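You operate a simulated robot arm through the tools that you are given. There is no shell and no other tool. Be economical: measure what you need, move in short steps, check, and stop when the job is done.

You are at the controls of a simulated robot arm. One attempt, no reset.

Task
Clamp the 3 mm sieve on the shaker and run it 10 minutes.
Fine: stand it on the yellow catch tray, lay the clamp plate on it, lock the red and the yellow knob, set the timer knob, press the green button and wait till it stops.

The check looks at the end state, three seconds after you hand in, the way a careful person would. Anything else that was tipped, shoved, dropped, spilled or broken makes it a failure.

Robot
A 7-joint arm with a two-finger parallel gripper, fixed in place. Base frame: the origin is at the foot of the arm, x ahead of it, y to its left, z up; the work surface is at about z = 86. Units: cm, degrees, N and s.
Its first joint turns from -166.0 to 166.0 degrees. Payload 4.4 kg.
Tool frame: the origin (TCP) lies between the finger pads and is the grasp point; the fingertips stand 2.3 cm ahead of it; z points along the fingers, y is the line along which they close. The gripper opens to 9.4 cm. The fingers are 3.8 cm wide and 1 cm thick; the gripper's body (5.4 by 9.6 cm) begins 3.9 cm behind the TCP.
Orientation is that of the tool frame in the base frame, as a unit quaternion [w, x, y, z]. With the fingers straight down and closing along the base's y, the tool's x points along the base's -x, its y along +y and its z along -z.

Tools
- The arm moves only by the tool servo_tool. Its argument "steps" is a list of rows, each a list of 6 numbers: the shift along the base's x, y, z in units of 20 mm (1.0 is 20 mm), then the turn, a rotation vector about the base's x, y, z in units of 6 degrees (1.0 is 6 degrees). In form: [[tx, ty, tz, rx, ry, rz], ...]. A call has 1 to 12 rows; each row shifts and turns the commanded pose from where the row before left it. "gripper" is the finger opening in mm, from 0 to 94, set as the call begins (left out, the last holds). A call with a number of a shift or a turn outside -1 to 1 is refused whole. Each row takes 0.2 s and may step no farther than 5 cm and 8.6 degrees from the row before; otherwise, or with a gripper value out of range, the whole call is refused. Where a pose cannot be reached the arm comes as near as it can. A force on the tool above 40 N (or 10 N above the force at the start of the call, whichever is more), or a blocked arm, ends the call early, and 0.2 s more pass. Each finger travels about 7.2 cm/s and halts on what it meets, pressing with about 35 N; the grip force reading is that of the motor and also rises with nothing between the fingers. The clock runs only during rows and for 0.2 s after the last one: add rows that do not move to give the fingers time. The reply holds the time, the measured pose of the TCP, the force on the tool along the base axes, the opening and the grip force, in the units named above and with some noise, with the torque about the TCP (base axes, N m) and any sound that the robot's microphone picked up, and new pictures: "show" is both (left out), scene, wrist or none.
- Cameras (640 x 400 px; columns grow to the right, rows downward): "scene" is fixed at [5.8, -50.02, 148.76]; the picture's right is [0.80, -0.60, 0.00], its down [-0.20, -0.27, -0.94] and it looks along [0.56, 0.75, -0.34] (base axes); focal length 368 px, centre (320, 200). "wrist" rides on the gripper at [8.6, 1.6, -7.4] in the tool frame; the picture's right is [-0.18, 0.98, 0.00], its down [-0.58, -0.11, -0.81] and it looks along [-0.79, -0.15, 0.59] (tool axes); focal length 243 px, centre (320, 200). There is no depth. A picture from a camera that has moved, and an enlarged one, comes with that camera's place and axes in the base frame and with its lens. The place of the scene camera against the robot may be out by one fixed shift of up to 1.8 cm in any direction.
- close_up(camera, box): a new picture of the part [left, top, right, bottom] of that camera's present view, enlarged. No time passes.
- close_job(): hands the job in; it is judged then, once.

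Go step by step. Nothing tells you positions but the pictures and the camera data: compare them with the known pose of the tool, close in by small moves and look again before you grip or let go. The budget is 120 turns and 200 pictures, counting those below and the enlarged ones. Unless the task says otherwise, let go and move clear before handing in, and close with one line.

The tools are called after "Emit:" as a command line: name --pt "numbers of a row" for each row, then --argument value for the rest, lists and objects as JSON in quotes. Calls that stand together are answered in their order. servo_tool: Moves the arm, as the interface text tells. Its arguments: {"type":"object","properties":{"steps":{"type":"array","items":{"type":"array","items":{"type":"number"}}},"gripper":{"type":"number"},"show":{"type":"string","enum":["both","scene","wrist","none"]}},"required":["steps"]} The other tools are called the same way: close_up (camera, box) takes an enlarged picture of a part of a camera's view; close_job () hands the job in.

At the start:

```text
time_s: 0.0
tool_pos: [55.2, 62.09, 137.7]
tcp_rot: [0.0, 0.0, 1.0, 0.0]
contact_force: [-0.2, 0.0, 0.1]
torque: [-0.01, 0.02, 0.02]
finger_gap: 9.38
finger_force: 0.0
```

scene: 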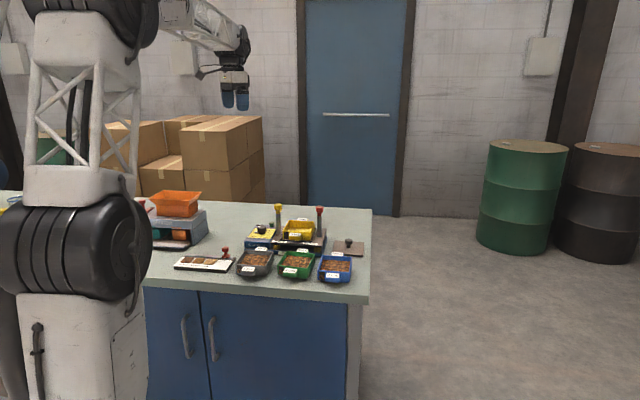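
wrist: 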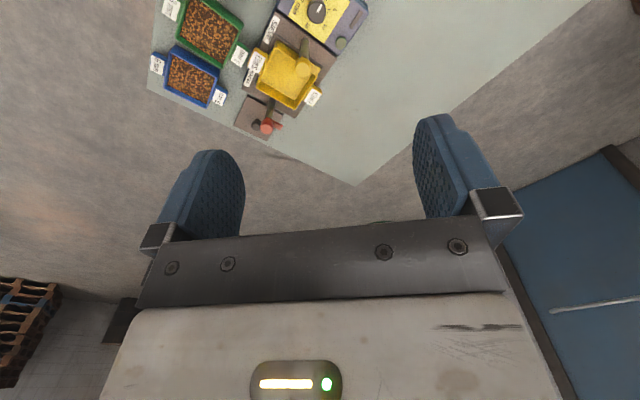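

I see a bench with trays, a shaker with posts and knobs, and boxes. I'll take enlarged pictures of the work area first.

Emit:
close_up --camera "scene" --box '[220, 190, 380, 290]'

Emit:
close_up --camera "scene" --box '[120, 180, 280, 280]'

Emit:
close_up --camera "wrist" --box '[140, 0, 380, 150]'

```text
4.00 times, centred on (300, 240) of scene
camera zoom: at [5.8, -50.02, 148.76], right [0.8, -0.6, 0.0], down [-0.2, -0.27, -0.94], along [0.56, 0.75, -0.34], focal length 1471 px, centre (400, 40)
```

zoom: 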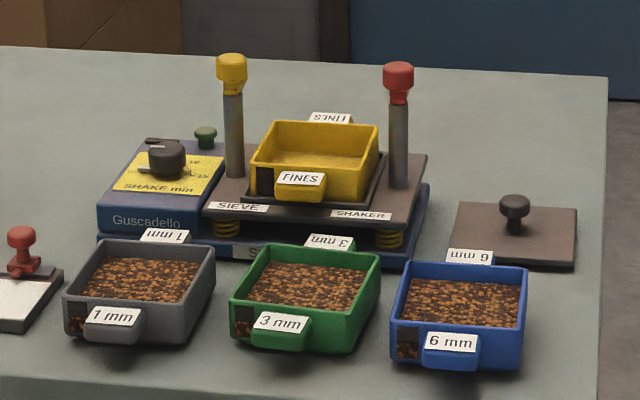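

```text
4.00 times, centred on (200, 230) of scene
camera zoom: at [5.8, -50.02, 148.76], right [0.8, -0.6, 0.0], down [-0.2, -0.27, -0.94], along [0.56, 0.75, -0.34], focal length 1471 px, centre (800, 80)
```

zoom: 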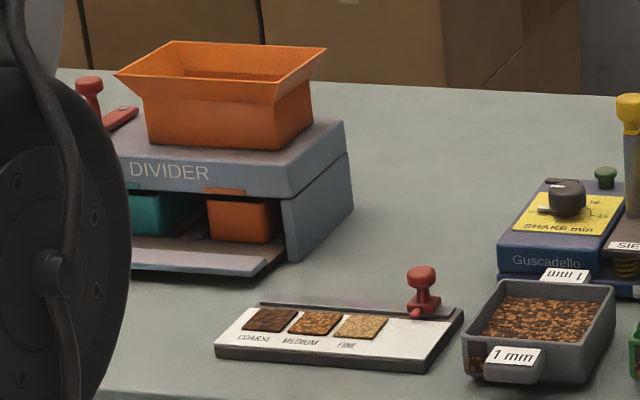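

```text
2.67 times, centred on (260, 75) of wrist
camera zoom: at [46.52, 63.5, 145.13], right [0.18, 0.98, 0.0], down [0.58, -0.11, 0.81], along [0.79, -0.15, -0.59], focal length 647 px, centre (480, 533)
```

zoom: 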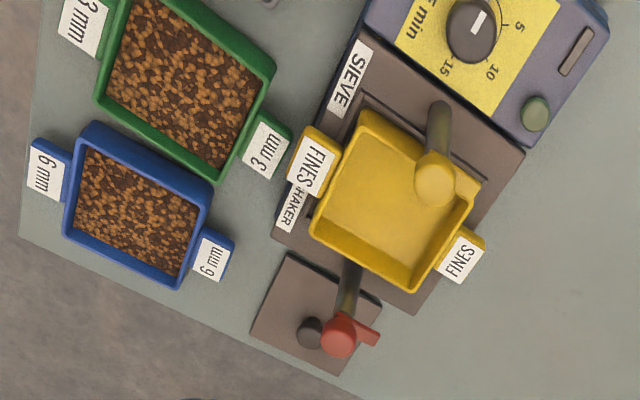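

The 3 mm sieve is about (61.5, 38), with its tabs on a 42° axis. The yellow tray is about (71, 52) on the shaker and the clamp plate about (85, 38). I'll turn the tool 42° and come lower to look.

Emit:
servo_tool --pt "-0.29 -1 -0.74 0 0 0.583" --pt "-0.29 -1 -0.74 0 0 0.583" --pt "-0.29 -1 -0.74 0 0 0.583" --pt "-0.29 -1 -0.74 0 0 0.583" --pt "-0.29 -1 -0.74 0 0 0.583" --pt "-0.29 -1 -0.74 0 0 0.583" --pt "-0.29 -1 -0.74 0 0 0.583" --pt "-0.29 -1 -0.74 0 0 0.583" --pt "-0.29 -1 -0.74 0 0 0.583" --pt "-0.29 -1 -0.74 0 0 0.583" --pt "-0.29 -1 -0.74 0 0 0.583" --pt "-0.29 -1 -0.74 0 0 0.583"

```text
time_s: 2.6
tool_pos: [48.35, 37.96, 119.97]
tcp_rot: [-0.001, -0.358, 0.934, -0.001]
contact_force: [1.0, 0.9, -0.8]
torque: [-0.01, 0.0, -0.02]
finger_gap: 9.38
finger_force: 0.0
camera wrist: at [40.82, 33.29, 127.4], right [-0.52, 0.85, 0.0], down [0.5, 0.31, 0.81], along [0.69, 0.42, -0.59], focal length 243 px, centre (320, 200)
```

scene: 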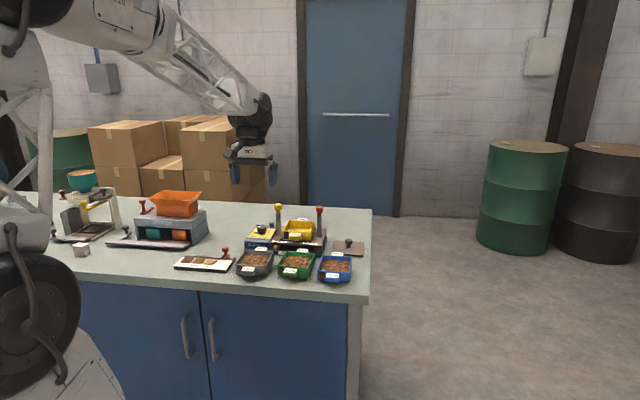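
wrist: 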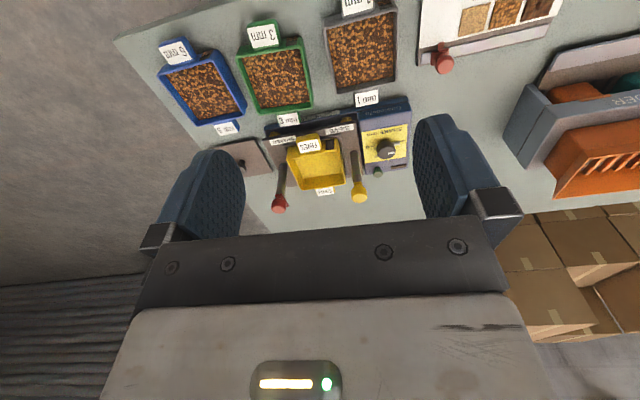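

Emit:
close_up --camera "wrist" --box '[150, 10, 420, 215]'

Emit:
close_up --camera "wrist" --box '[250, 100, 420, 215]'

Emit:
close_up --camera "scene" --box '[240, 198, 336, 258]'

```text
1.95 times, centred on (285, 112) of wrist
camera zoom: at [40.82, 33.29, 127.4], right [-0.52, 0.85, 0.0], down [0.5, 0.31, 0.81], along [0.69, 0.42, -0.59], focal length 473 px, centre (388, 371)
```

zoom: 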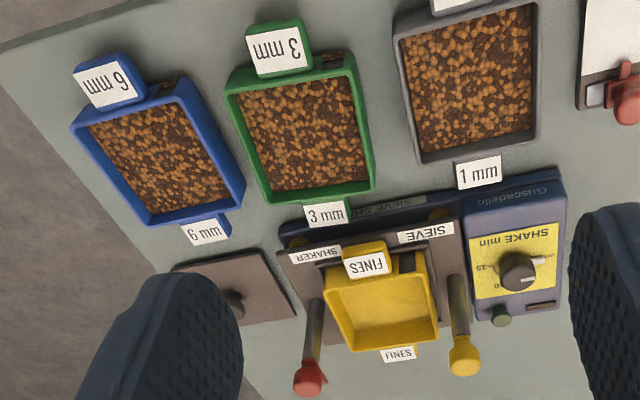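

```text
3.48 times, centred on (335, 158) of wrist
camera zoom: at [40.82, 33.29, 127.4], right [-0.52, 0.85, 0.0], down [0.5, 0.31, 0.81], along [0.69, 0.42, -0.59], focal length 844 px, centre (268, 348)
```

zoom: 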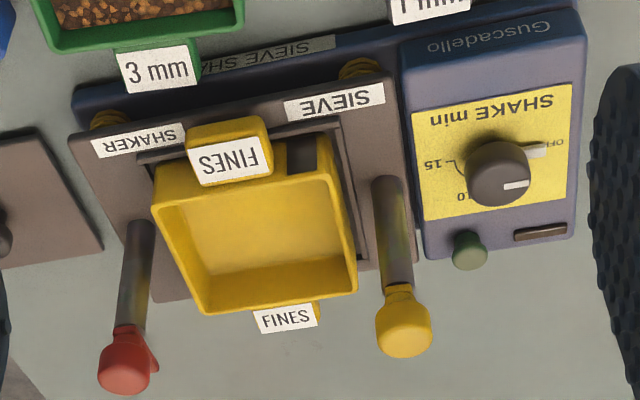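

```text
6.67 times, centred on (288, 228) of scene
camera zoom: at [5.8, -50.02, 148.76], right [0.8, -0.6, 0.0], down [-0.2, -0.27, -0.94], along [0.56, 0.75, -0.34], focal length 2452 px, centre (533, 13)
```

zoom: 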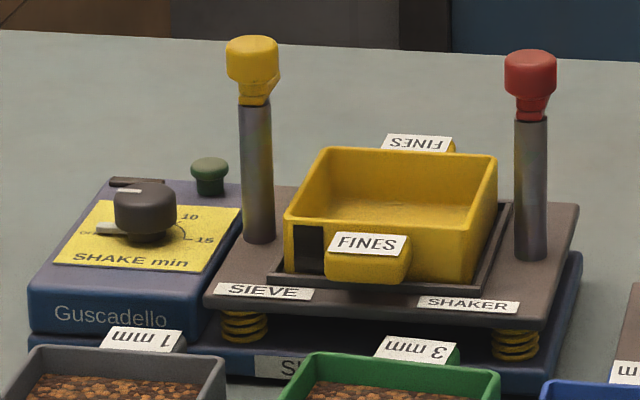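

The three sieves, the shaker with its tray, and both post knobs (levers open) are clear now. I'll approach the near tab of the green 3 mm sieve, at about (56.4, 33.7, 90).

Emit:
servo_tool --pt "0.4 -0.3 -0.9 0 0 0" --pt "0.4 -0.3 -0.9 0 0 0" --pt "0.4 -0.3 -0.9 0 0 0" --pt "0.4 -0.3 -0.9 0 0 0" --pt "0.4 -0.3 -0.9 0 0 0" --pt "0.4 -0.3 -0.9 0 0 0" --pt "0.4 -0.3 -0.9 0 0 0" --pt "0.4 -0.3 -0.9 0 0 0"

```text
time_s: 4.4
tool_pos: [54.69, 33.07, 105.5]
tcp_rot: [0.0, -0.358, 0.934, 0.0]
contact_force: [0.3, -0.2, 0.2]
torque: [0.02, -0.01, 0.02]
finger_gap: 9.4
finger_force: 0.0
camera wrist: at [47.28, 28.44, 112.95], right [-0.52, 0.85, 0.0], down [0.5, 0.31, 0.81], along [0.69, 0.42, -0.59], focal length 243 px, centre (320, 200)
```

scene: 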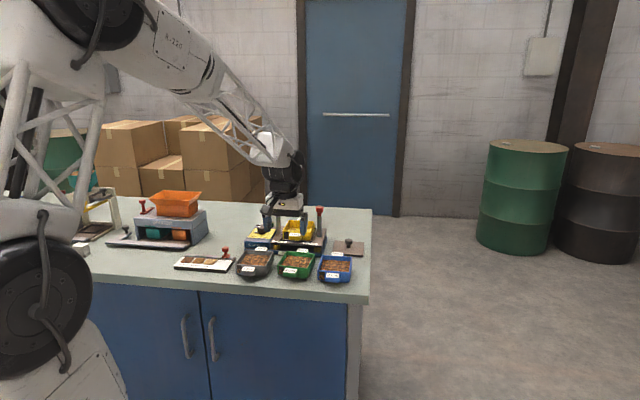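
wrist: 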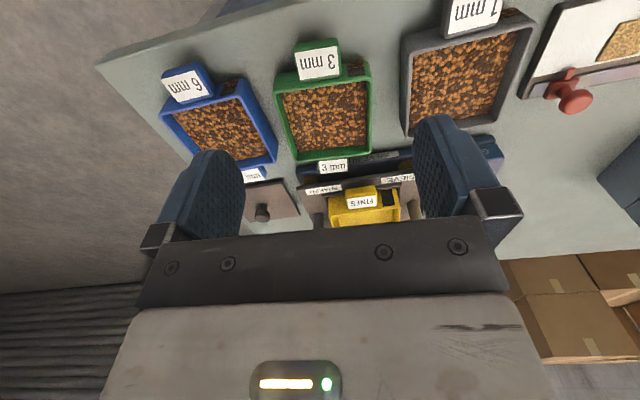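

Emit:
close_up --camera "wrist" --box '[250, 20, 400, 180]'

```text
2.50 times, centred on (325, 100) of wrist
camera zoom: at [47.28, 28.44, 112.95], right [-0.52, 0.85, 0.0], down [0.5, 0.31, 0.81], along [0.69, 0.42, -0.59], focal length 606 px, centre (308, 450)
```

zoom: 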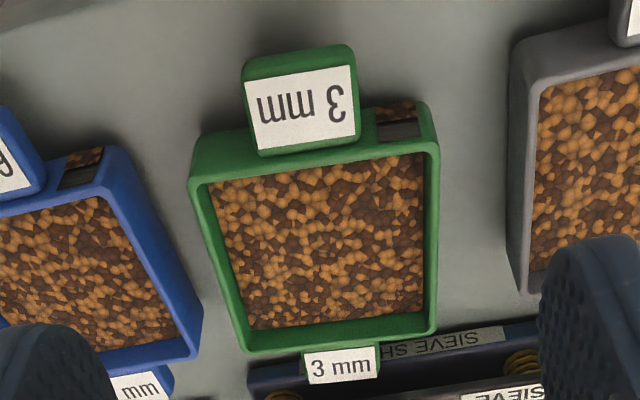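

The rim corners give a box of about 9.5 cm square centred at (61.6, 38.0), on a 40° axis, with a tab about 3.6 cm deep and 4 cm wide. I'll line up on the tab and come down halfway.

Emit:
servo_tool --gripper 66 --pt "0.14 0.03 -1 0 0 -0.08" --pt "0.14 0.03 -1 0 0 -0.08" --pt "0.14 0.03 -1 0 0 -0.08" --pt "0.14 0.03 -1 0 0 -0.08" --pt "0.14 0.03 -1 0 0 0" --pt "0 0 -0.5 0 0 0"

Emit:
close_up --camera "scene" --box '[240, 210, 352, 280]'

```text
time_s: 5.8
tool_pos: [56.0, 33.36, 94.5]
tcp_rot: [0.0, -0.343, 0.939, 0.001]
contact_force: [-0.3, -0.9, -0.9]
torque: [0.0, -0.03, 0.0]
finger_gap: 6.62
finger_force: 0.1
camera wrist: at [48.28, 28.97, 101.85], right [-0.49, 0.87, 0.0], down [0.52, 0.29, 0.81], along [0.7, 0.4, -0.59], focal length 243 px, centre (320, 200)
```

scene: 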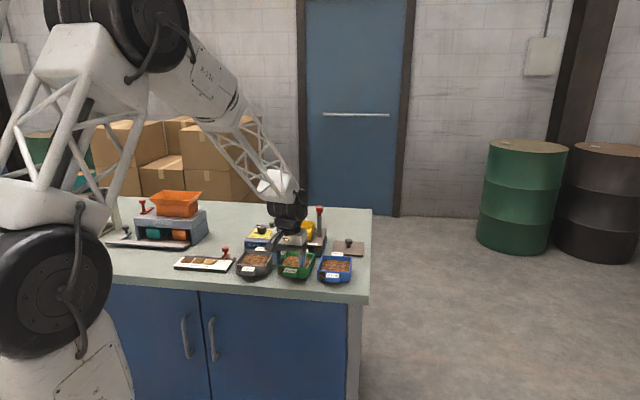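
wrist: 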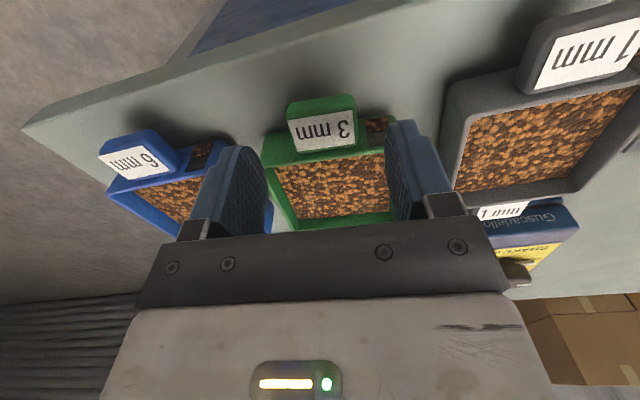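

```text
5.71 times, centred on (296, 245) of scene
camera zoom: at [5.8, -50.02, 148.76], right [0.8, -0.6, 0.0], down [-0.2, -0.27, -0.94], along [0.56, 0.75, -0.34], focal length 2102 px, centre (457, -57)
```

zoom: 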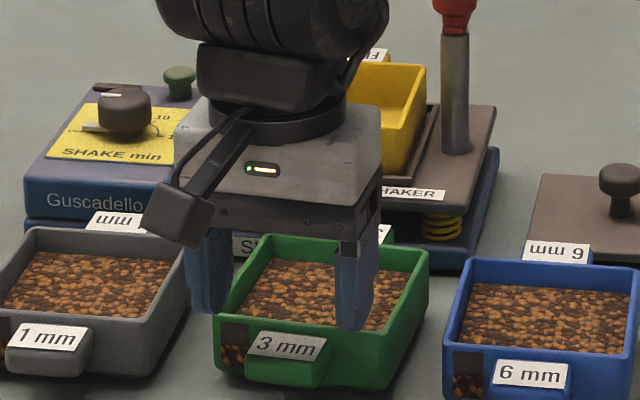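

Lateral alignment is good. I'll go down around the tab.

Emit:
servo_tool --pt "0.1 0.08 -0.7 0 0 0" --pt "0 0 -0.7 0 0 0" --pt "0 0 -0.7 0 0 0" --pt "0 0 -0.5 0 0 0"

Emit:
close_up --camera "scene" --box '[240, 210, 352, 280]'

```text
time_s: 6.8
tool_pos: [56.16, 33.59, 89.34]
tcp_rot: [0.0, -0.342, 0.94, 0.0]
contact_force: [0.0, 0.1, -0.3]
torque: [0.0, 0.02, -0.01]
finger_gap: 6.59
finger_force: 0.0
camera wrist: at [48.55, 29.16, 96.76], right [-0.49, 0.87, 0.0], down [0.51, 0.29, 0.81], along [0.7, 0.4, -0.59], focal length 243 px, centre (320, 200)
```

scene: 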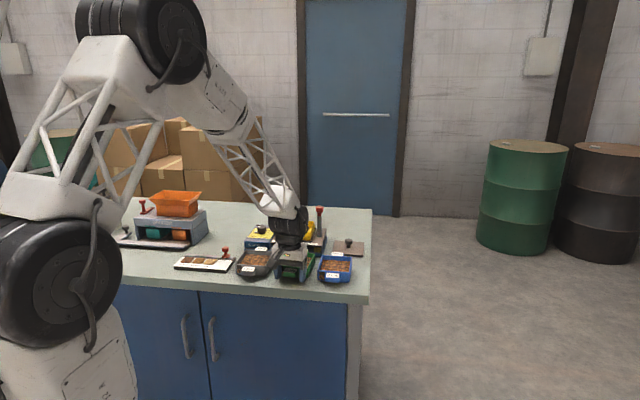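
wrist: 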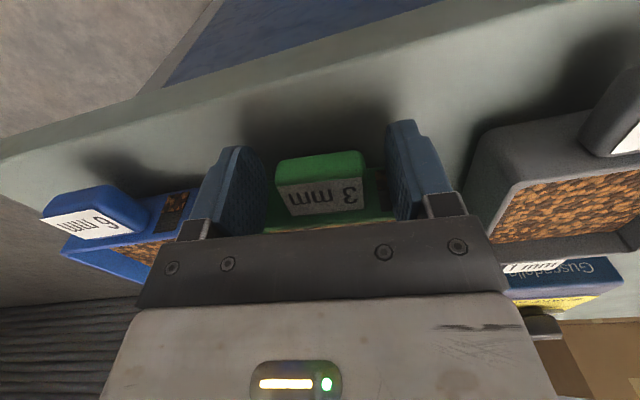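

```text
5.71 times, centred on (296, 245) of scene
camera zoom: at [5.8, -50.02, 148.76], right [0.8, -0.6, 0.0], down [-0.2, -0.27, -0.94], along [0.56, 0.75, -0.34], focal length 2102 px, centre (457, -57)
```

zoom: 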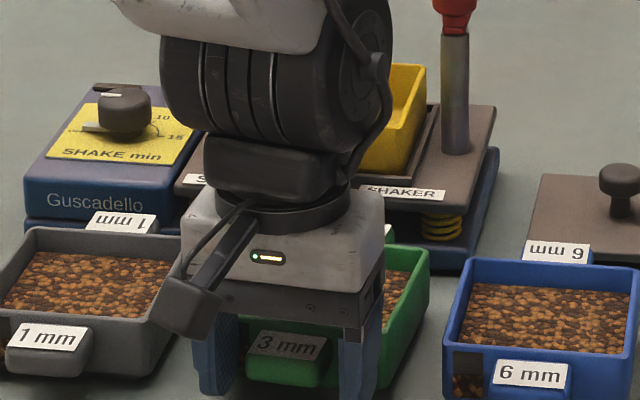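

The tab sits between the fingers, its top near z = 89. I'll lower 4 mm and close.

Emit:
servo_tool --pt "0 0 -0.2 0 0 0" --show "none"

Emit:
servo_tool --gripper 0 --pt "0 0 0 0 0 0" --pt "0 0 0 0 0 0" --pt "0 0 0 0 0 0" --pt "0 0 0 0 0 0" --show "wrist"

```text
time_s: 7.2
tool_pos: [56.12, 33.65, 88.86]
tcp_rot: [0.0, -0.343, 0.939, 0.0]
contact_force: [0.1, 0.4, -1.1]
torque: [-0.03, -0.02, 0.01]
finger_gap: 6.59
finger_force: 0.1
```

```text
time_s: 8.2
tool_pos: [56.23, 33.55, 88.84]
tcp_rot: [-0.001, -0.343, 0.939, 0.0]
contact_force: [-0.5, 1.1, 0.5]
torque: [0.04, 0.02, 0.02]
finger_gap: 4.15
finger_force: 35.3
camera wrist: at [48.53, 29.15, 96.37], right [-0.49, 0.87, 0.0], down [0.51, 0.29, 0.81], along [0.7, 0.4, -0.59], focal length 243 px, centre (320, 200)
```

wrist: 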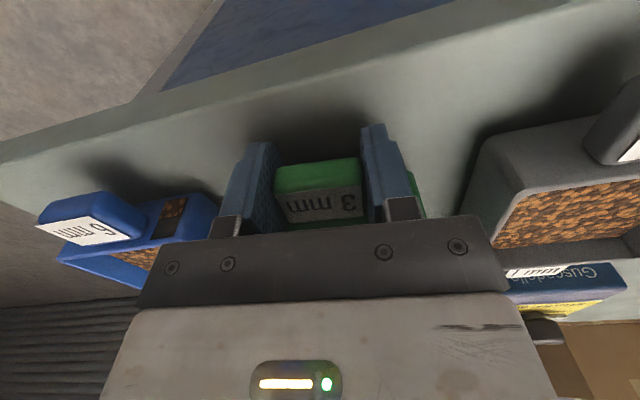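

Gripped at 4.15 cm. I'll lift slowly and check for droop.

Emit:
servo_tool --pt "0 0 0.25 0 0 0" --pt "0 0 0.25 0 0 0" --pt "0 0 0.5 0 0 0" --pt "0 0 0.5 0 0 0" --pt "0 0 0.5 0 0 0"

Emit:
close_up --camera "scene" --box '[240, 210, 352, 280]'

```text
time_s: 9.4
tool_pos: [56.21, 33.52, 93.02]
tcp_rot: [0.0, -0.344, 0.939, 0.0]
contact_force: [0.6, -1.2, -0.4]
torque: [-0.06, 0.08, -0.02]
finger_gap: 4.14
finger_force: 34.9
camera wrist: at [48.57, 29.16, 100.4], right [-0.49, 0.87, 0.0], down [0.51, 0.29, 0.81], along [0.7, 0.4, -0.59], focal length 243 px, centre (320, 200)
```

scene: 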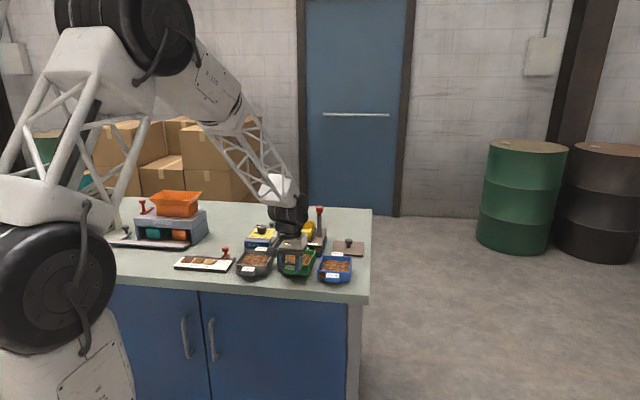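
wrist: 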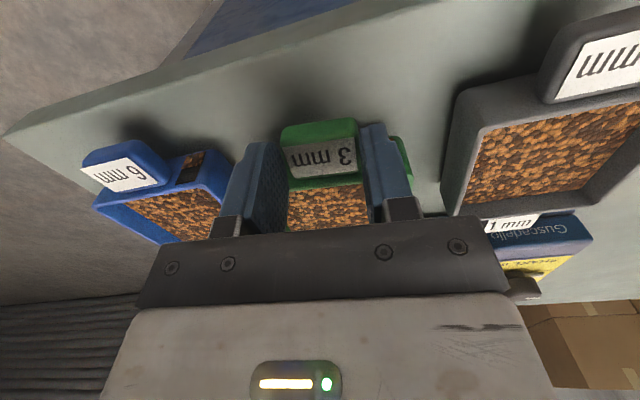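

```text
5.71 times, centred on (296, 245) of scene
camera zoom: at [5.8, -50.02, 148.76], right [0.8, -0.6, 0.0], down [-0.2, -0.27, -0.94], along [0.56, 0.75, -0.34], focal length 2102 px, centre (457, -57)
```

zoom: 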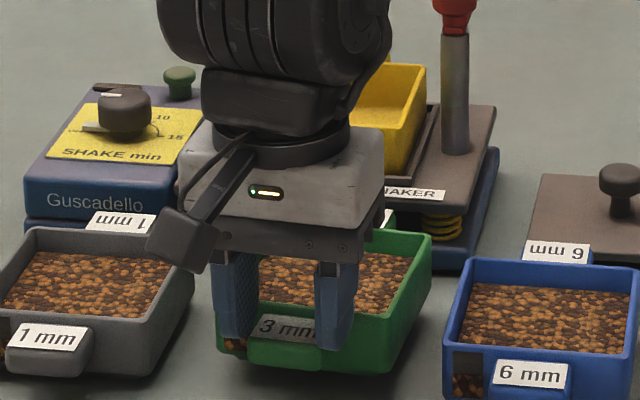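

The tab looks lower between the fingers than before the lift, so it may have slipped. I'll look closer.

Emit:
close_up --camera "wrist" --box '[200, 90, 440, 240]'

Emit:
close_up --camera "scene" --box '[270, 240, 326, 280]'

```text
2.67 times, centred on (320, 165) of wrist
camera zoom: at [48.57, 29.16, 100.4], right [-0.49, 0.87, 0.0], down [0.51, 0.29, 0.81], along [0.7, 0.4, -0.59], focal length 647 px, centre (320, 293)
```

zoom: 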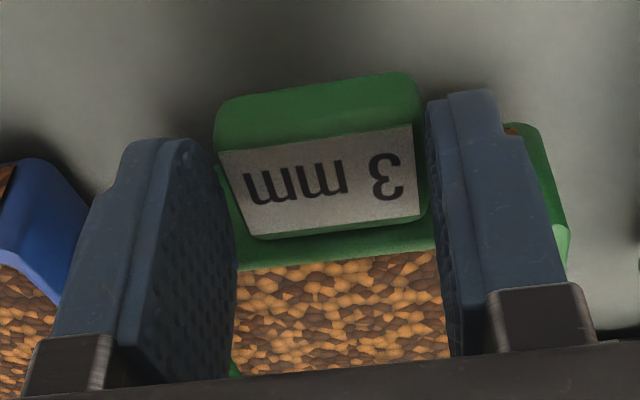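

```text
10.00 times, centred on (298, 260) of scene
camera zoom: at [5.8, -50.02, 148.76], right [0.8, -0.6, 0.0], down [-0.2, -0.27, -0.94], along [0.56, 0.75, -0.34], focal length 3678 px, centre (540, -400)
```

zoom: 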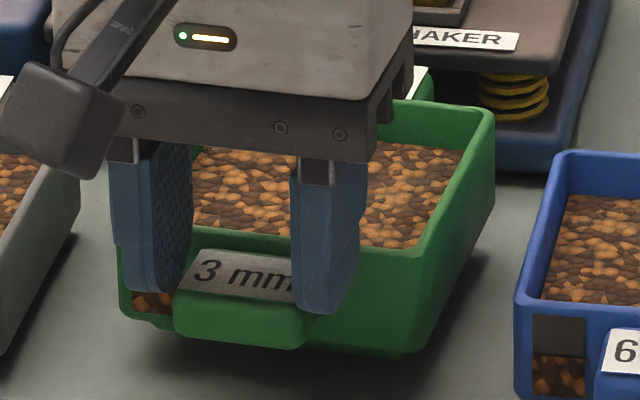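

Emit:
servo_tool --pt "0 0 0 0 0 0" --pt "0 0 0 0 0 0" --show "none"

Emit:
close_up --camera "scene" --box '[270, 240, 326, 280]'

```text
time_s: 10.0
tool_pos: [56.21, 33.68, 92.98]
tcp_rot: [0.0, -0.342, 0.94, 0.0]
contact_force: [-0.6, 0.7, -1.1]
torque: [-0.02, 0.09, 0.03]
finger_gap: 4.1
finger_force: 35.0
```

```text
10.00 times, centred on (298, 260) of scene
camera zoom: at [5.8, -50.02, 148.76], right [0.8, -0.6, 0.0], down [-0.2, -0.27, -0.94], along [0.56, 0.75, -0.34], focal length 3678 px, centre (540, -400)
```

zoom: 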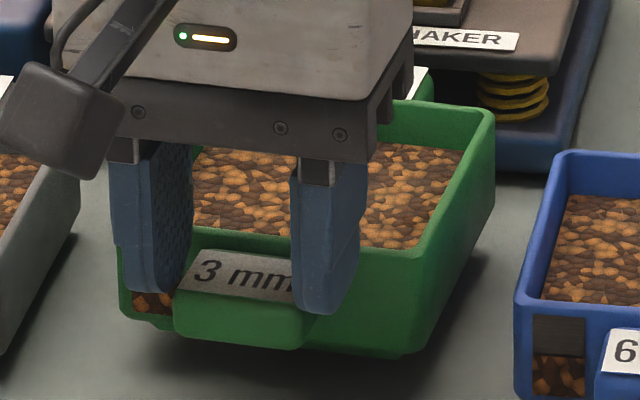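

The sieve rose level by about 1 cm while the tool rose 4 cm, so the tab slid and is held only near the fingertips. I'll set it back down gently and regrip.

Emit:
servo_tool --pt "0 0 -0.15 0 0 0" --pt "0 0 -0.15 0 0 0" --pt "0 0 -0.15 0 0 0" --pt "0 0 -0.15 0 0 0" --show "wrist"

Emit:
close_up --camera "scene" --box '[270, 240, 326, 280]'

```text
time_s: 11.0
tool_pos: [56.27, 33.7, 91.95]
tcp_rot: [0.002, -0.343, 0.939, 0.0]
contact_force: [-4.7, 1.9, 22.5]
torque: [0.41, -0.37, 0.08]
finger_gap: 4.14
finger_force: 35.1
camera wrist: at [48.58, 29.24, 99.28], right [-0.49, 0.87, 0.0], down [0.51, 0.29, 0.81], along [0.7, 0.4, -0.59], focal length 243 px, centre (320, 200)
```

wrist: 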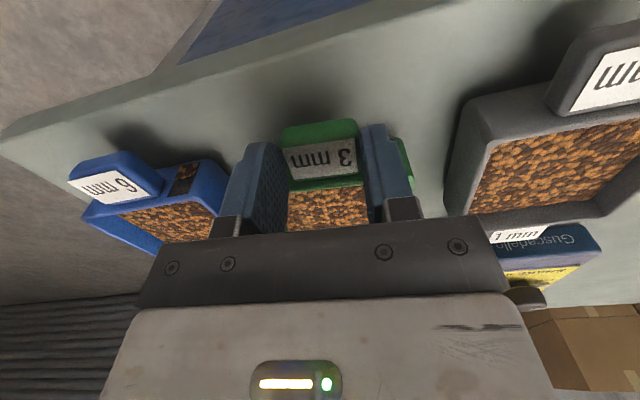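

```text
10.00 times, centred on (298, 260) of scene
camera zoom: at [5.8, -50.02, 148.76], right [0.8, -0.6, 0.0], down [-0.2, -0.27, -0.94], along [0.56, 0.75, -0.34], focal length 3678 px, centre (540, -400)
```

zoom: 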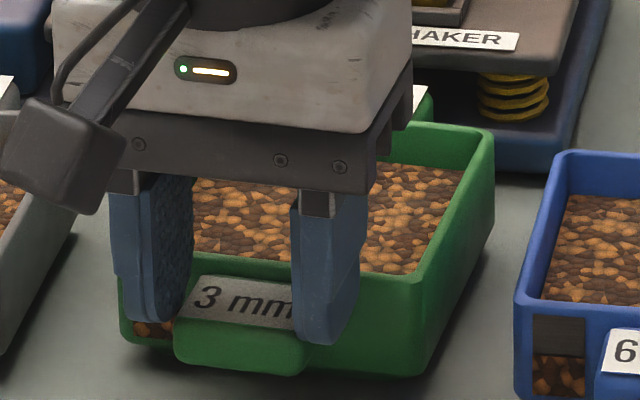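

It holds against 22 N now, so friction is fine. I'll open, go down about 1.3 cm and regrip on the lower pads, then lift slowly.

Emit:
servo_tool --gripper 60 --pt "0 0 0.1 0 0 0" --pt "0 0 0 0 0 0" --pt "0 0 -0.35 0 0 0" --pt "0 0 -0.35 0 0 0" --pt "0 0 0 0 0 0" --show "wrist"

Emit:
close_up --camera "wrist" --box '[200, 90, 440, 240]'

Emit:
close_up --camera "scene" --box '[270, 240, 326, 280]'

```text
time_s: 12.2
tool_pos: [56.18, 33.67, 90.64]
tcp_rot: [0.0, -0.344, 0.939, 0.0]
contact_force: [-0.1, -0.5, 0.3]
torque: [0.02, -0.02, 0.03]
finger_gap: 6.0
finger_force: 0.0
camera wrist: at [48.53, 29.24, 98.03], right [-0.49, 0.87, 0.0], down [0.52, 0.29, 0.81], along [0.7, 0.4, -0.59], focal length 243 px, centre (320, 200)
```

wrist: 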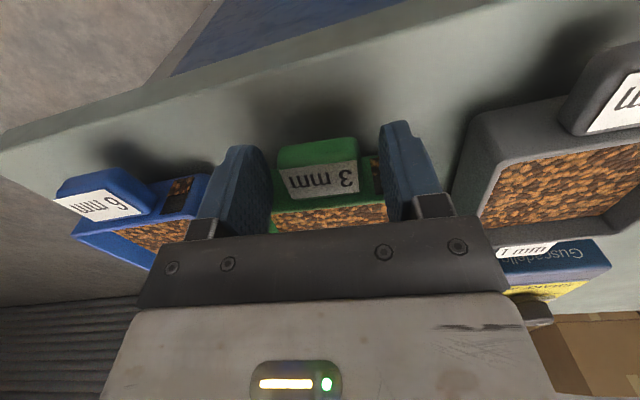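

```text
2.67 times, centred on (320, 165) of wrist
camera zoom: at [48.53, 29.24, 98.03], right [-0.49, 0.87, 0.0], down [0.52, 0.29, 0.81], along [0.7, 0.4, -0.59], focal length 647 px, centre (320, 293)
```

zoom: 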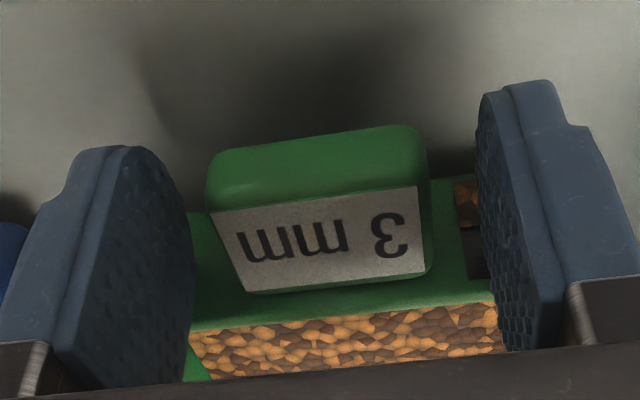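

```text
10.00 times, centred on (298, 260) of scene
camera zoom: at [5.8, -50.02, 148.76], right [0.8, -0.6, 0.0], down [-0.2, -0.27, -0.94], along [0.56, 0.75, -0.34], focal length 3678 px, centre (540, -400)
```

zoom: 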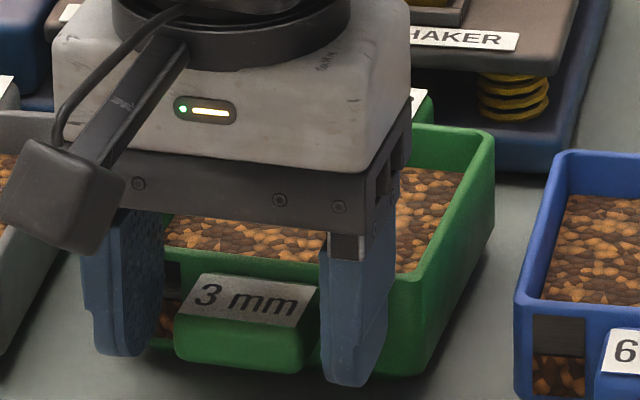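

The pads cover the whole tab here. I'll close and lift slowly.

Emit:
servo_tool --gripper 0 --pt "0 0 0 0 0 0" --pt "0 0 0 0 0 0" --pt "0 0 0 0 0 0" --pt "0 0 0 0 0 0" --pt "0 0 0 0 0 0" --show "none"

Emit:
servo_tool --pt "0 0 0.1 0 0 0" --pt "0 0 0.1 0 0 0" --pt "0 0 0.1 0 0 0" --pt "0 0 0.1 0 0 0" --pt "0 0 0.1 0 0 0" --pt "0 0 0.1 0 0 0" --pt "0 0 0.1 0 0 0" --pt "0 0 0.1 0 0 0" --show "wrist"

Emit:
close_up --camera "scene" --box '[270, 240, 326, 280]'

```text
time_s: 13.4
tool_pos: [56.16, 33.65, 90.73]
tcp_rot: [-0.001, -0.343, 0.939, 0.0]
contact_force: [-0.1, 0.3, 0.2]
torque: [-0.03, 0.01, -0.03]
finger_gap: 4.12
finger_force: 34.4
```

```text
time_s: 15.2
tool_pos: [56.27, 33.68, 92.27]
tcp_rot: [0.001, -0.343, 0.939, 0.0]
contact_force: [0.1, -0.3, -1.4]
torque: [-0.06, 0.06, 0.0]
finger_gap: 4.16
finger_force: 34.8
camera wrist: at [48.54, 29.25, 99.64], right [-0.49, 0.87, 0.0], down [0.52, 0.29, 0.81], along [0.7, 0.4, -0.59], focal length 243 px, centre (320, 200)
```

wrist: 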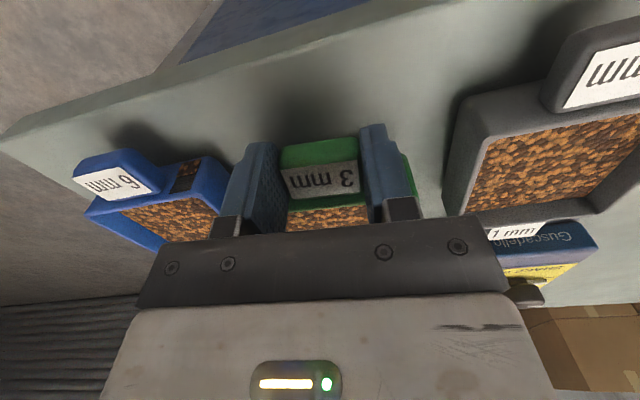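

```text
10.00 times, centred on (298, 260) of scene
camera zoom: at [5.8, -50.02, 148.76], right [0.8, -0.6, 0.0], down [-0.2, -0.27, -0.94], along [0.56, 0.75, -0.34], focal length 3678 px, centre (540, -400)
```

zoom: 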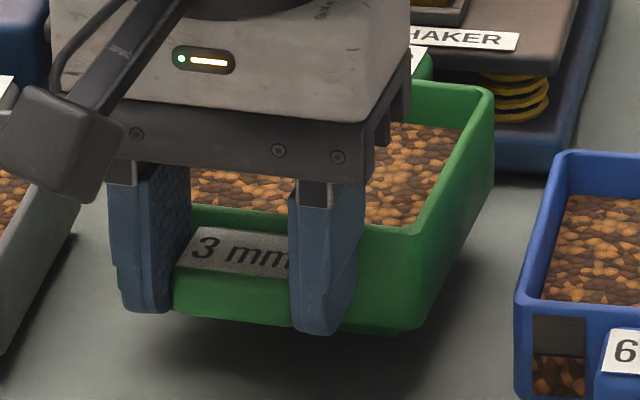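

The sieve is firmly held and level, weighing only about 1.5 N. The tray is at about (70.9, 51.2) on a 44° axis, its rim near z = 95, with the posts about 7.5 cm to each side. I'll lift, turn 4.4° and line up on the tray axis.

Emit:
servo_tool --pt "0 0 0.3 0 0 0" --pt "0 0 0.6 0 0 0" --pt "0 0 0.8 0 0 0" --pt "0 0 0.8 0 0 0" --pt "0 0 0.8 0 0 0" --pt "0 0 0.8 0 0 0" --pt "0 0 0.8 0 0 0" --pt "0 0 0.5 0 0 0" --pt "0 0 0.2 0 0 0.2" --pt "-0.35 0.37 0 0 0 0.2" --pt "-0.35 0.37 0 0 0 0.2" --pt "-0.35 0.37 0 0 0 0.13"

Emit:
close_up --camera "scene" --box '[240, 198, 336, 258]'

```text
time_s: 17.8
tool_pos: [54.0, 35.86, 103.25]
tcp_rot: [0.001, -0.379, 0.925, 0.0]
contact_force: [-0.5, 0.1, -2.1]
torque: [-0.03, 0.04, 0.0]
finger_gap: 4.12
finger_force: 34.8
camera wrist: at [46.68, 30.77, 110.65], right [-0.56, 0.83, 0.0], down [0.49, 0.33, 0.81], along [0.67, 0.45, -0.59], focal length 243 px, centre (320, 200)
```

scene: 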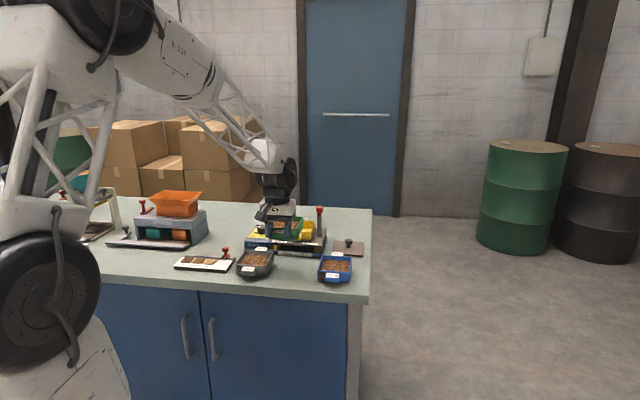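
wrist: 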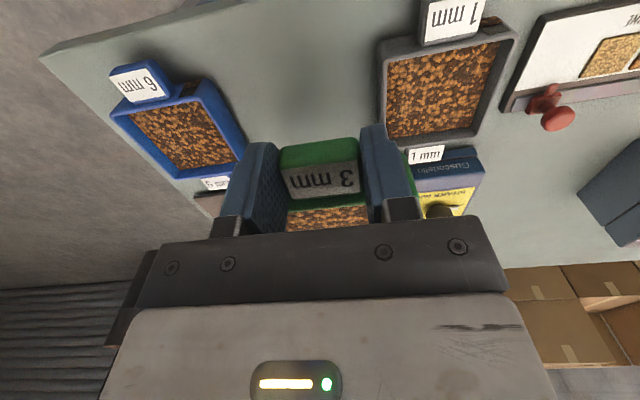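

```text
6.67 times, centred on (288, 228) of scene
camera zoom: at [5.8, -50.02, 148.76], right [0.8, -0.6, 0.0], down [-0.2, -0.27, -0.94], along [0.56, 0.75, -0.34], focal length 2452 px, centre (533, 13)
```

zoom: 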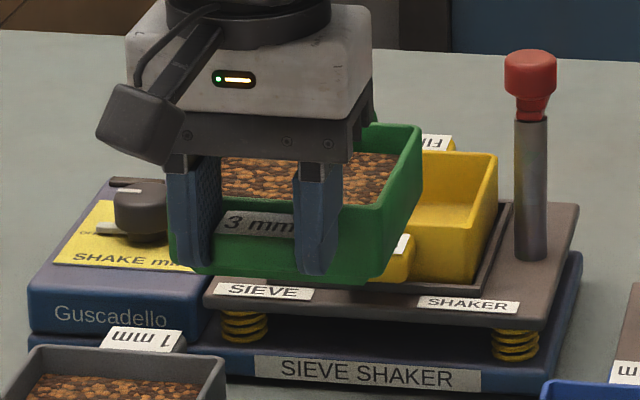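

Clear and level. I'll advance along the axis, stopping about 3 cm short.

Emit:
servo_tool --pt "0.3 0.27 0 0 0 0" --pt "0.6 0.53 0 0 0 0" --pt "0.7 0.61 0 0 0 0" --pt "0.7 0.61 0 0 0 0" --pt "0.7 0.61 0 0 0 0" --pt "0.7 0.61 0 0 0 0" --pt "0.6 0.53 0 0 0 0" --pt "0.3 0.27 0 0 0 0" --pt "0.15 0.13 0 0 0 0"

Emit:
close_up --camera "scene" --box '[240, 198, 336, 258]'

```text
time_s: 19.8
tool_pos: [63.73, 44.29, 103.22]
tcp_rot: [0.001, -0.379, 0.925, 0.0]
contact_force: [-0.2, -0.3, -0.6]
torque: [-0.08, 0.05, -0.01]
finger_gap: 4.11
finger_force: 34.6
camera wrist: at [56.3, 39.29, 110.74], right [-0.56, 0.83, 0.0], down [0.49, 0.33, 0.81], along [0.67, 0.45, -0.59], focal length 243 px, centre (320, 200)
```

scene: 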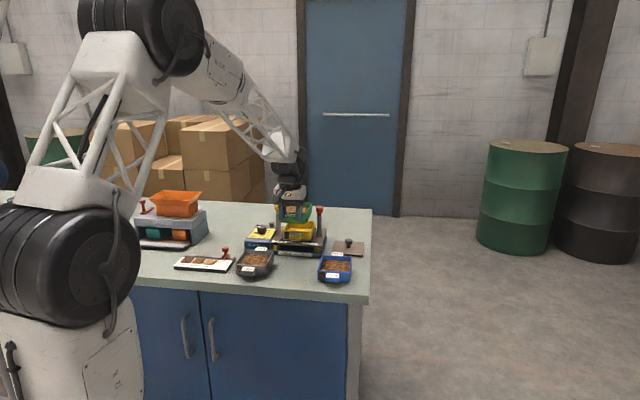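
wrist: 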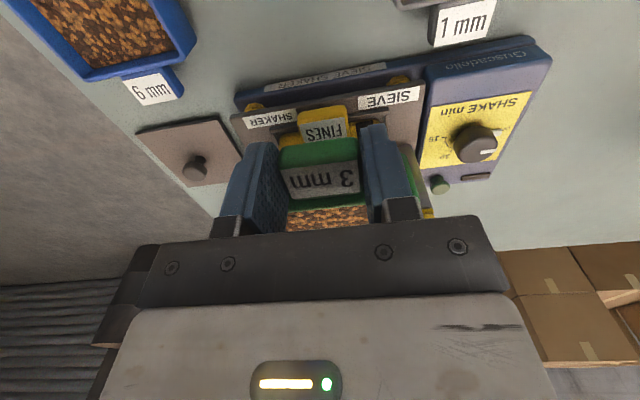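

```text
6.67 times, centred on (288, 228) of scene
camera zoom: at [5.8, -50.02, 148.76], right [0.8, -0.6, 0.0], down [-0.2, -0.27, -0.94], along [0.56, 0.75, -0.34], focal length 2452 px, centre (533, 13)
```

zoom: 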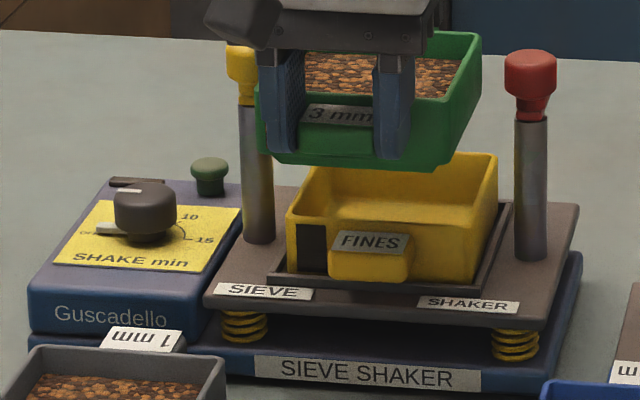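

Emit:
close_up --camera "wrist" --box '[220, 70, 460, 220]'

Emit:
close_up --camera "scene" --box '[272, 200, 328, 240]'

```text
2.67 times, centred on (340, 145) of wrist
camera zoom: at [56.3, 39.29, 110.74], right [-0.56, 0.83, 0.0], down [0.49, 0.33, 0.81], along [0.67, 0.45, -0.59], focal length 647 px, centre (267, 347)
```

zoom: 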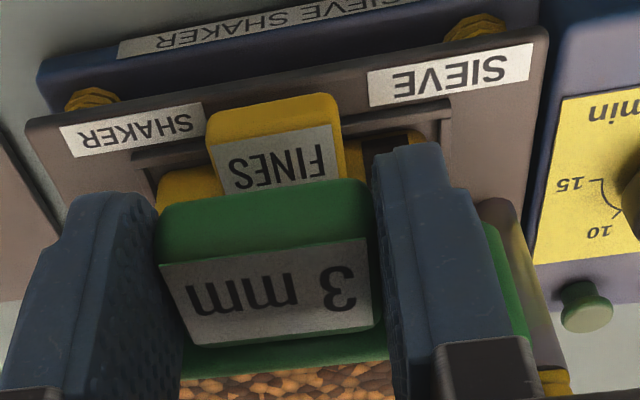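

```text
10.00 times, centred on (300, 220) of scene
camera zoom: at [5.8, -50.02, 148.76], right [0.8, -0.6, 0.0], down [-0.2, -0.27, -0.94], along [0.56, 0.75, -0.34], focal length 3678 px, centre (520, 0)
```

zoom: 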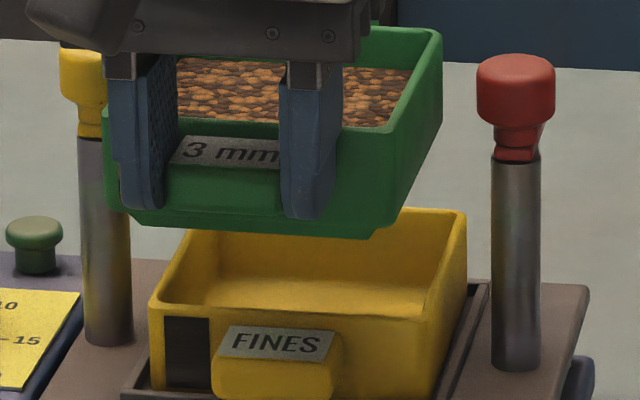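

Tool, sieve and shaker are parallel. The labels give a remaining shift of about (2.1, 1.7). I'll make it, come down a bit and check again.

Emit:
servo_tool --pt "0.27 0.22 0 0 0 0" --pt "0.27 0.22 0 0 0 0" --pt "0.27 0.22 -0.2 0 0 0" --pt "0.25 0.2 -0.3 0 0 0" --pt "0 0 -0.2 0 0 0" --show "none"

Emit:
close_up --camera "wrist" --box '[220, 70, 460, 220]'

Emit:
close_up --camera "scene" --box '[272, 204, 328, 244]'

```text
time_s: 21.0
tool_pos: [65.89, 46.03, 101.93]
tcp_rot: [0.001, -0.378, 0.926, 0.0]
contact_force: [-0.7, -1.5, -1.3]
torque: [-0.07, 0.07, 0.0]
finger_gap: 4.15
finger_force: 34.8
```

```text
2.67 times, centred on (340, 145) of wrist
camera zoom: at [58.44, 40.99, 109.32], right [-0.56, 0.83, 0.0], down [0.49, 0.33, 0.81], along [0.67, 0.45, -0.59], focal length 647 px, centre (267, 347)
```

zoom: 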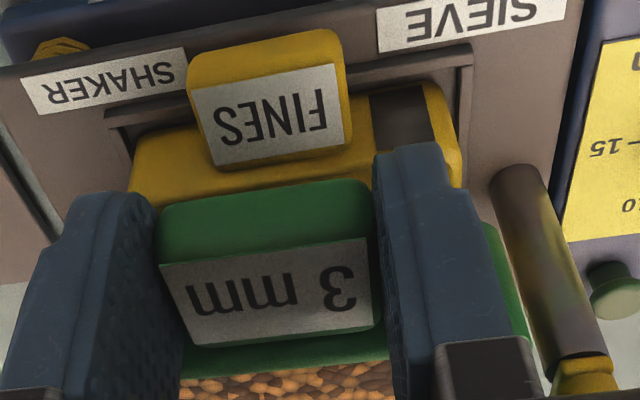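

```text
10.00 times, centred on (300, 224) of scene
camera zoom: at [5.8, -50.02, 148.76], right [0.8, -0.6, 0.0], down [-0.2, -0.27, -0.94], along [0.56, 0.75, -0.34], focal length 3678 px, centre (520, -40)
```

zoom: 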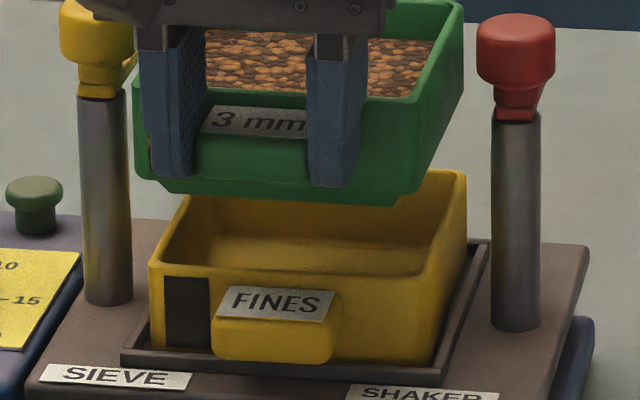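

The offsets show the sieve should go about 0.7 cm further along the axis and 0.2 cm toward the red post. I'll adjust and lower a little more.

Emit:
servo_tool --pt "0.16 0.09 0 0 0 0" --pt "0.16 0.09 -0.2 0 0 0" --pt "0 0 -0.25 0 0 0" --pt "0 0 -0.2 0 0 0" --show "none"

Emit:
close_up --camera "wrist" --box '[220, 50, 460, 200]'

Emit:
close_up --camera "scene" --box '[272, 204, 328, 244]'

```text
time_s: 22.0
tool_pos: [66.32, 46.3, 100.58]
tcp_rot: [0.0, -0.378, 0.926, 0.0]
contact_force: [-0.6, -0.2, -0.5]
torque: [-0.04, 0.06, -0.01]
finger_gap: 4.11
finger_force: 34.6
```

```text
2.67 times, centred on (340, 125) of wrist
camera zoom: at [59.1, 41.29, 108.07], right [-0.56, 0.83, 0.0], down [0.49, 0.33, 0.81], along [0.67, 0.45, -0.59], focal length 647 px, centre (267, 400)
```

zoom: 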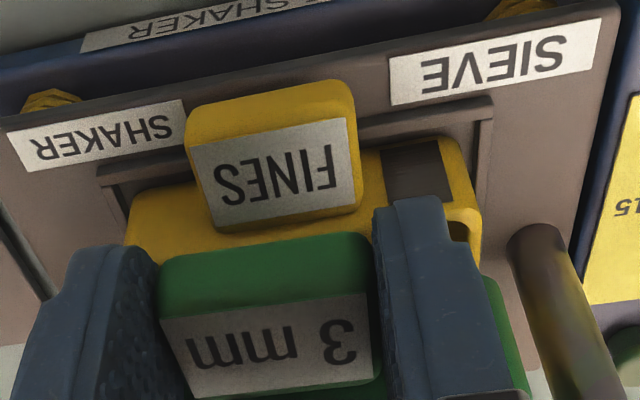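

```text
10.00 times, centred on (300, 224) of scene
camera zoom: at [5.8, -50.02, 148.76], right [0.8, -0.6, 0.0], down [-0.2, -0.27, -0.94], along [0.56, 0.75, -0.34], focal length 3678 px, centre (520, -40)
```

zoom: 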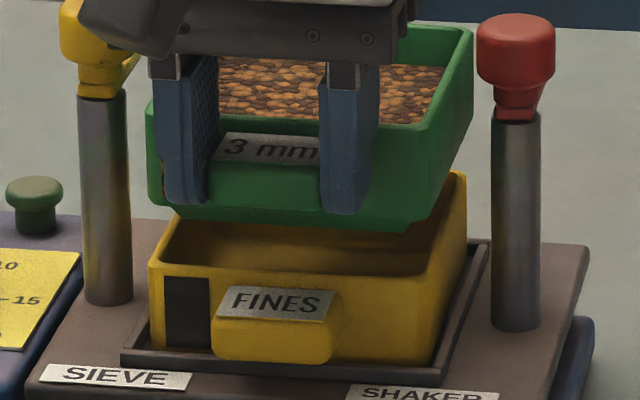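

Alignment looks close, and the remaining ambiguity shrinks as the gap closes. I'll lower another 1.3 cm and check.

Emit:
servo_tool --pt "0 0 -0.2 0 0 0" --pt "0 0 -0.25 0 0 0" --pt "0 0 -0.2 0 0 0" --pt "0 0 0 0 0 0" --show "none"

Emit:
close_up --camera "wrist" --box '[220, 50, 460, 200]'

Emit:
close_up --camera "scene" --box '[280, 210, 322, 240]'

```text
time_s: 23.0
tool_pos: [66.45, 46.28, 99.32]
tcp_rot: [0.0, -0.378, 0.926, 0.0]
contact_force: [0.6, 0.5, -1.1]
torque: [-0.04, 0.08, -0.01]
finger_gap: 4.12
finger_force: 35.4
```

```text
2.67 times, centred on (340, 125) of wrist
camera zoom: at [59.1, 41.27, 106.81], right [-0.56, 0.83, 0.0], down [0.49, 0.33, 0.81], along [0.67, 0.45, -0.59], focal length 647 px, centre (267, 400)
```

zoom: 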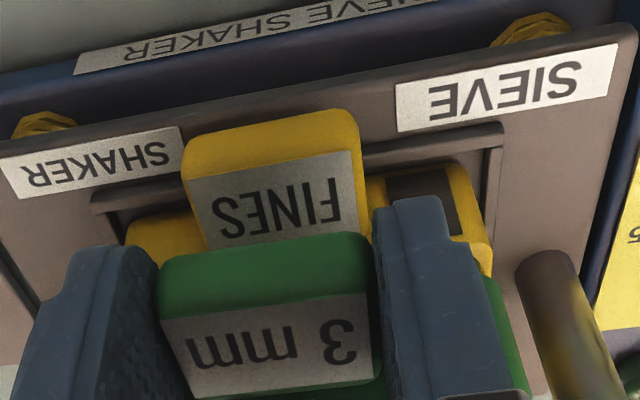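

```text
13.33 times, centred on (301, 225) of scene
camera zoom: at [5.8, -50.02, 148.76], right [0.8, -0.6, 0.0], down [-0.2, -0.27, -0.94], along [0.56, 0.75, -0.34], focal length 4904 px, centre (573, -133)
```

zoom: 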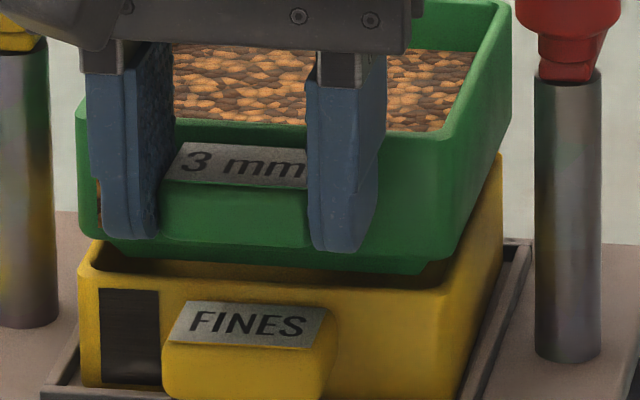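

The sieve sits directly over the tray with about 0.8 cm left. I'll lower in 2 mm steps and feel for contact.

Emit:
servo_tool --pt "0 0 -0.1 0 0 0" --pt "0 0 -0.1 0 0 0" --pt "0 0 -0.1 0 0 0" --show "none"

Emit:
close_up --camera "scene" --box '[280, 210, 322, 240]'

```text
time_s: 23.8
tool_pos: [66.46, 46.38, 98.72]
tcp_rot: [0.0, -0.379, 0.925, 0.001]
contact_force: [0.6, -0.1, -0.3]
torque: [-0.08, 0.08, -0.01]
finger_gap: 4.14
finger_force: 34.9
```

```text
13.33 times, centred on (301, 225) of scene
camera zoom: at [5.8, -50.02, 148.76], right [0.8, -0.6, 0.0], down [-0.2, -0.27, -0.94], along [0.56, 0.75, -0.34], focal length 4904 px, centre (573, -133)
```

zoom: 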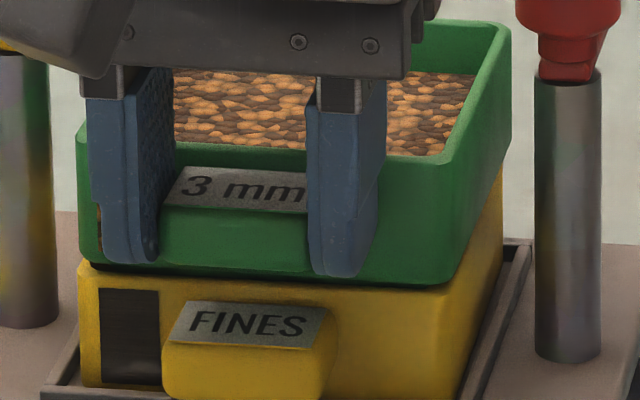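

Emit:
servo_tool --pt "0 0 -0.07 0 0 0" --pt "0 0 -0.07 0 0 0" --show "none"

Emit:
close_up --camera "scene" --box '[280, 210, 322, 240]'

```text
time_s: 24.4
tool_pos: [66.35, 46.18, 98.5]
tcp_rot: [0.0, -0.379, 0.925, 0.0]
contact_force: [0.1, 0.9, 1.4]
torque: [0.05, -0.08, 0.12]
finger_gap: 4.14
finger_force: 35.3
```

```text
13.33 times, centred on (301, 225) of scene
camera zoom: at [5.8, -50.02, 148.76], right [0.8, -0.6, 0.0], down [-0.2, -0.27, -0.94], along [0.56, 0.75, -0.34], focal length 4904 px, centre (573, -133)
```

zoom: 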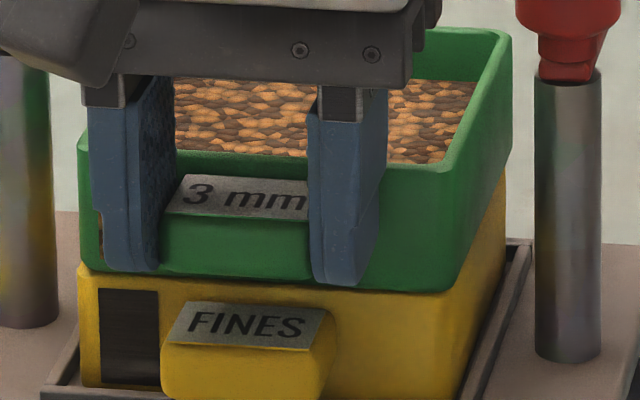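

Emit:
servo_tool --pt "0 0 -0.06 0 0 0" --pt "0 0 0 0 0 0" --show "none"

```text
time_s: 25.0
tool_pos: [66.47, 46.29, 98.38]
tcp_rot: [0.001, -0.378, 0.926, 0.0]
contact_force: [0.4, -3.2, 8.0]
torque: [0.51, -0.5, -0.1]
finger_gap: 4.1
finger_force: 34.8
```

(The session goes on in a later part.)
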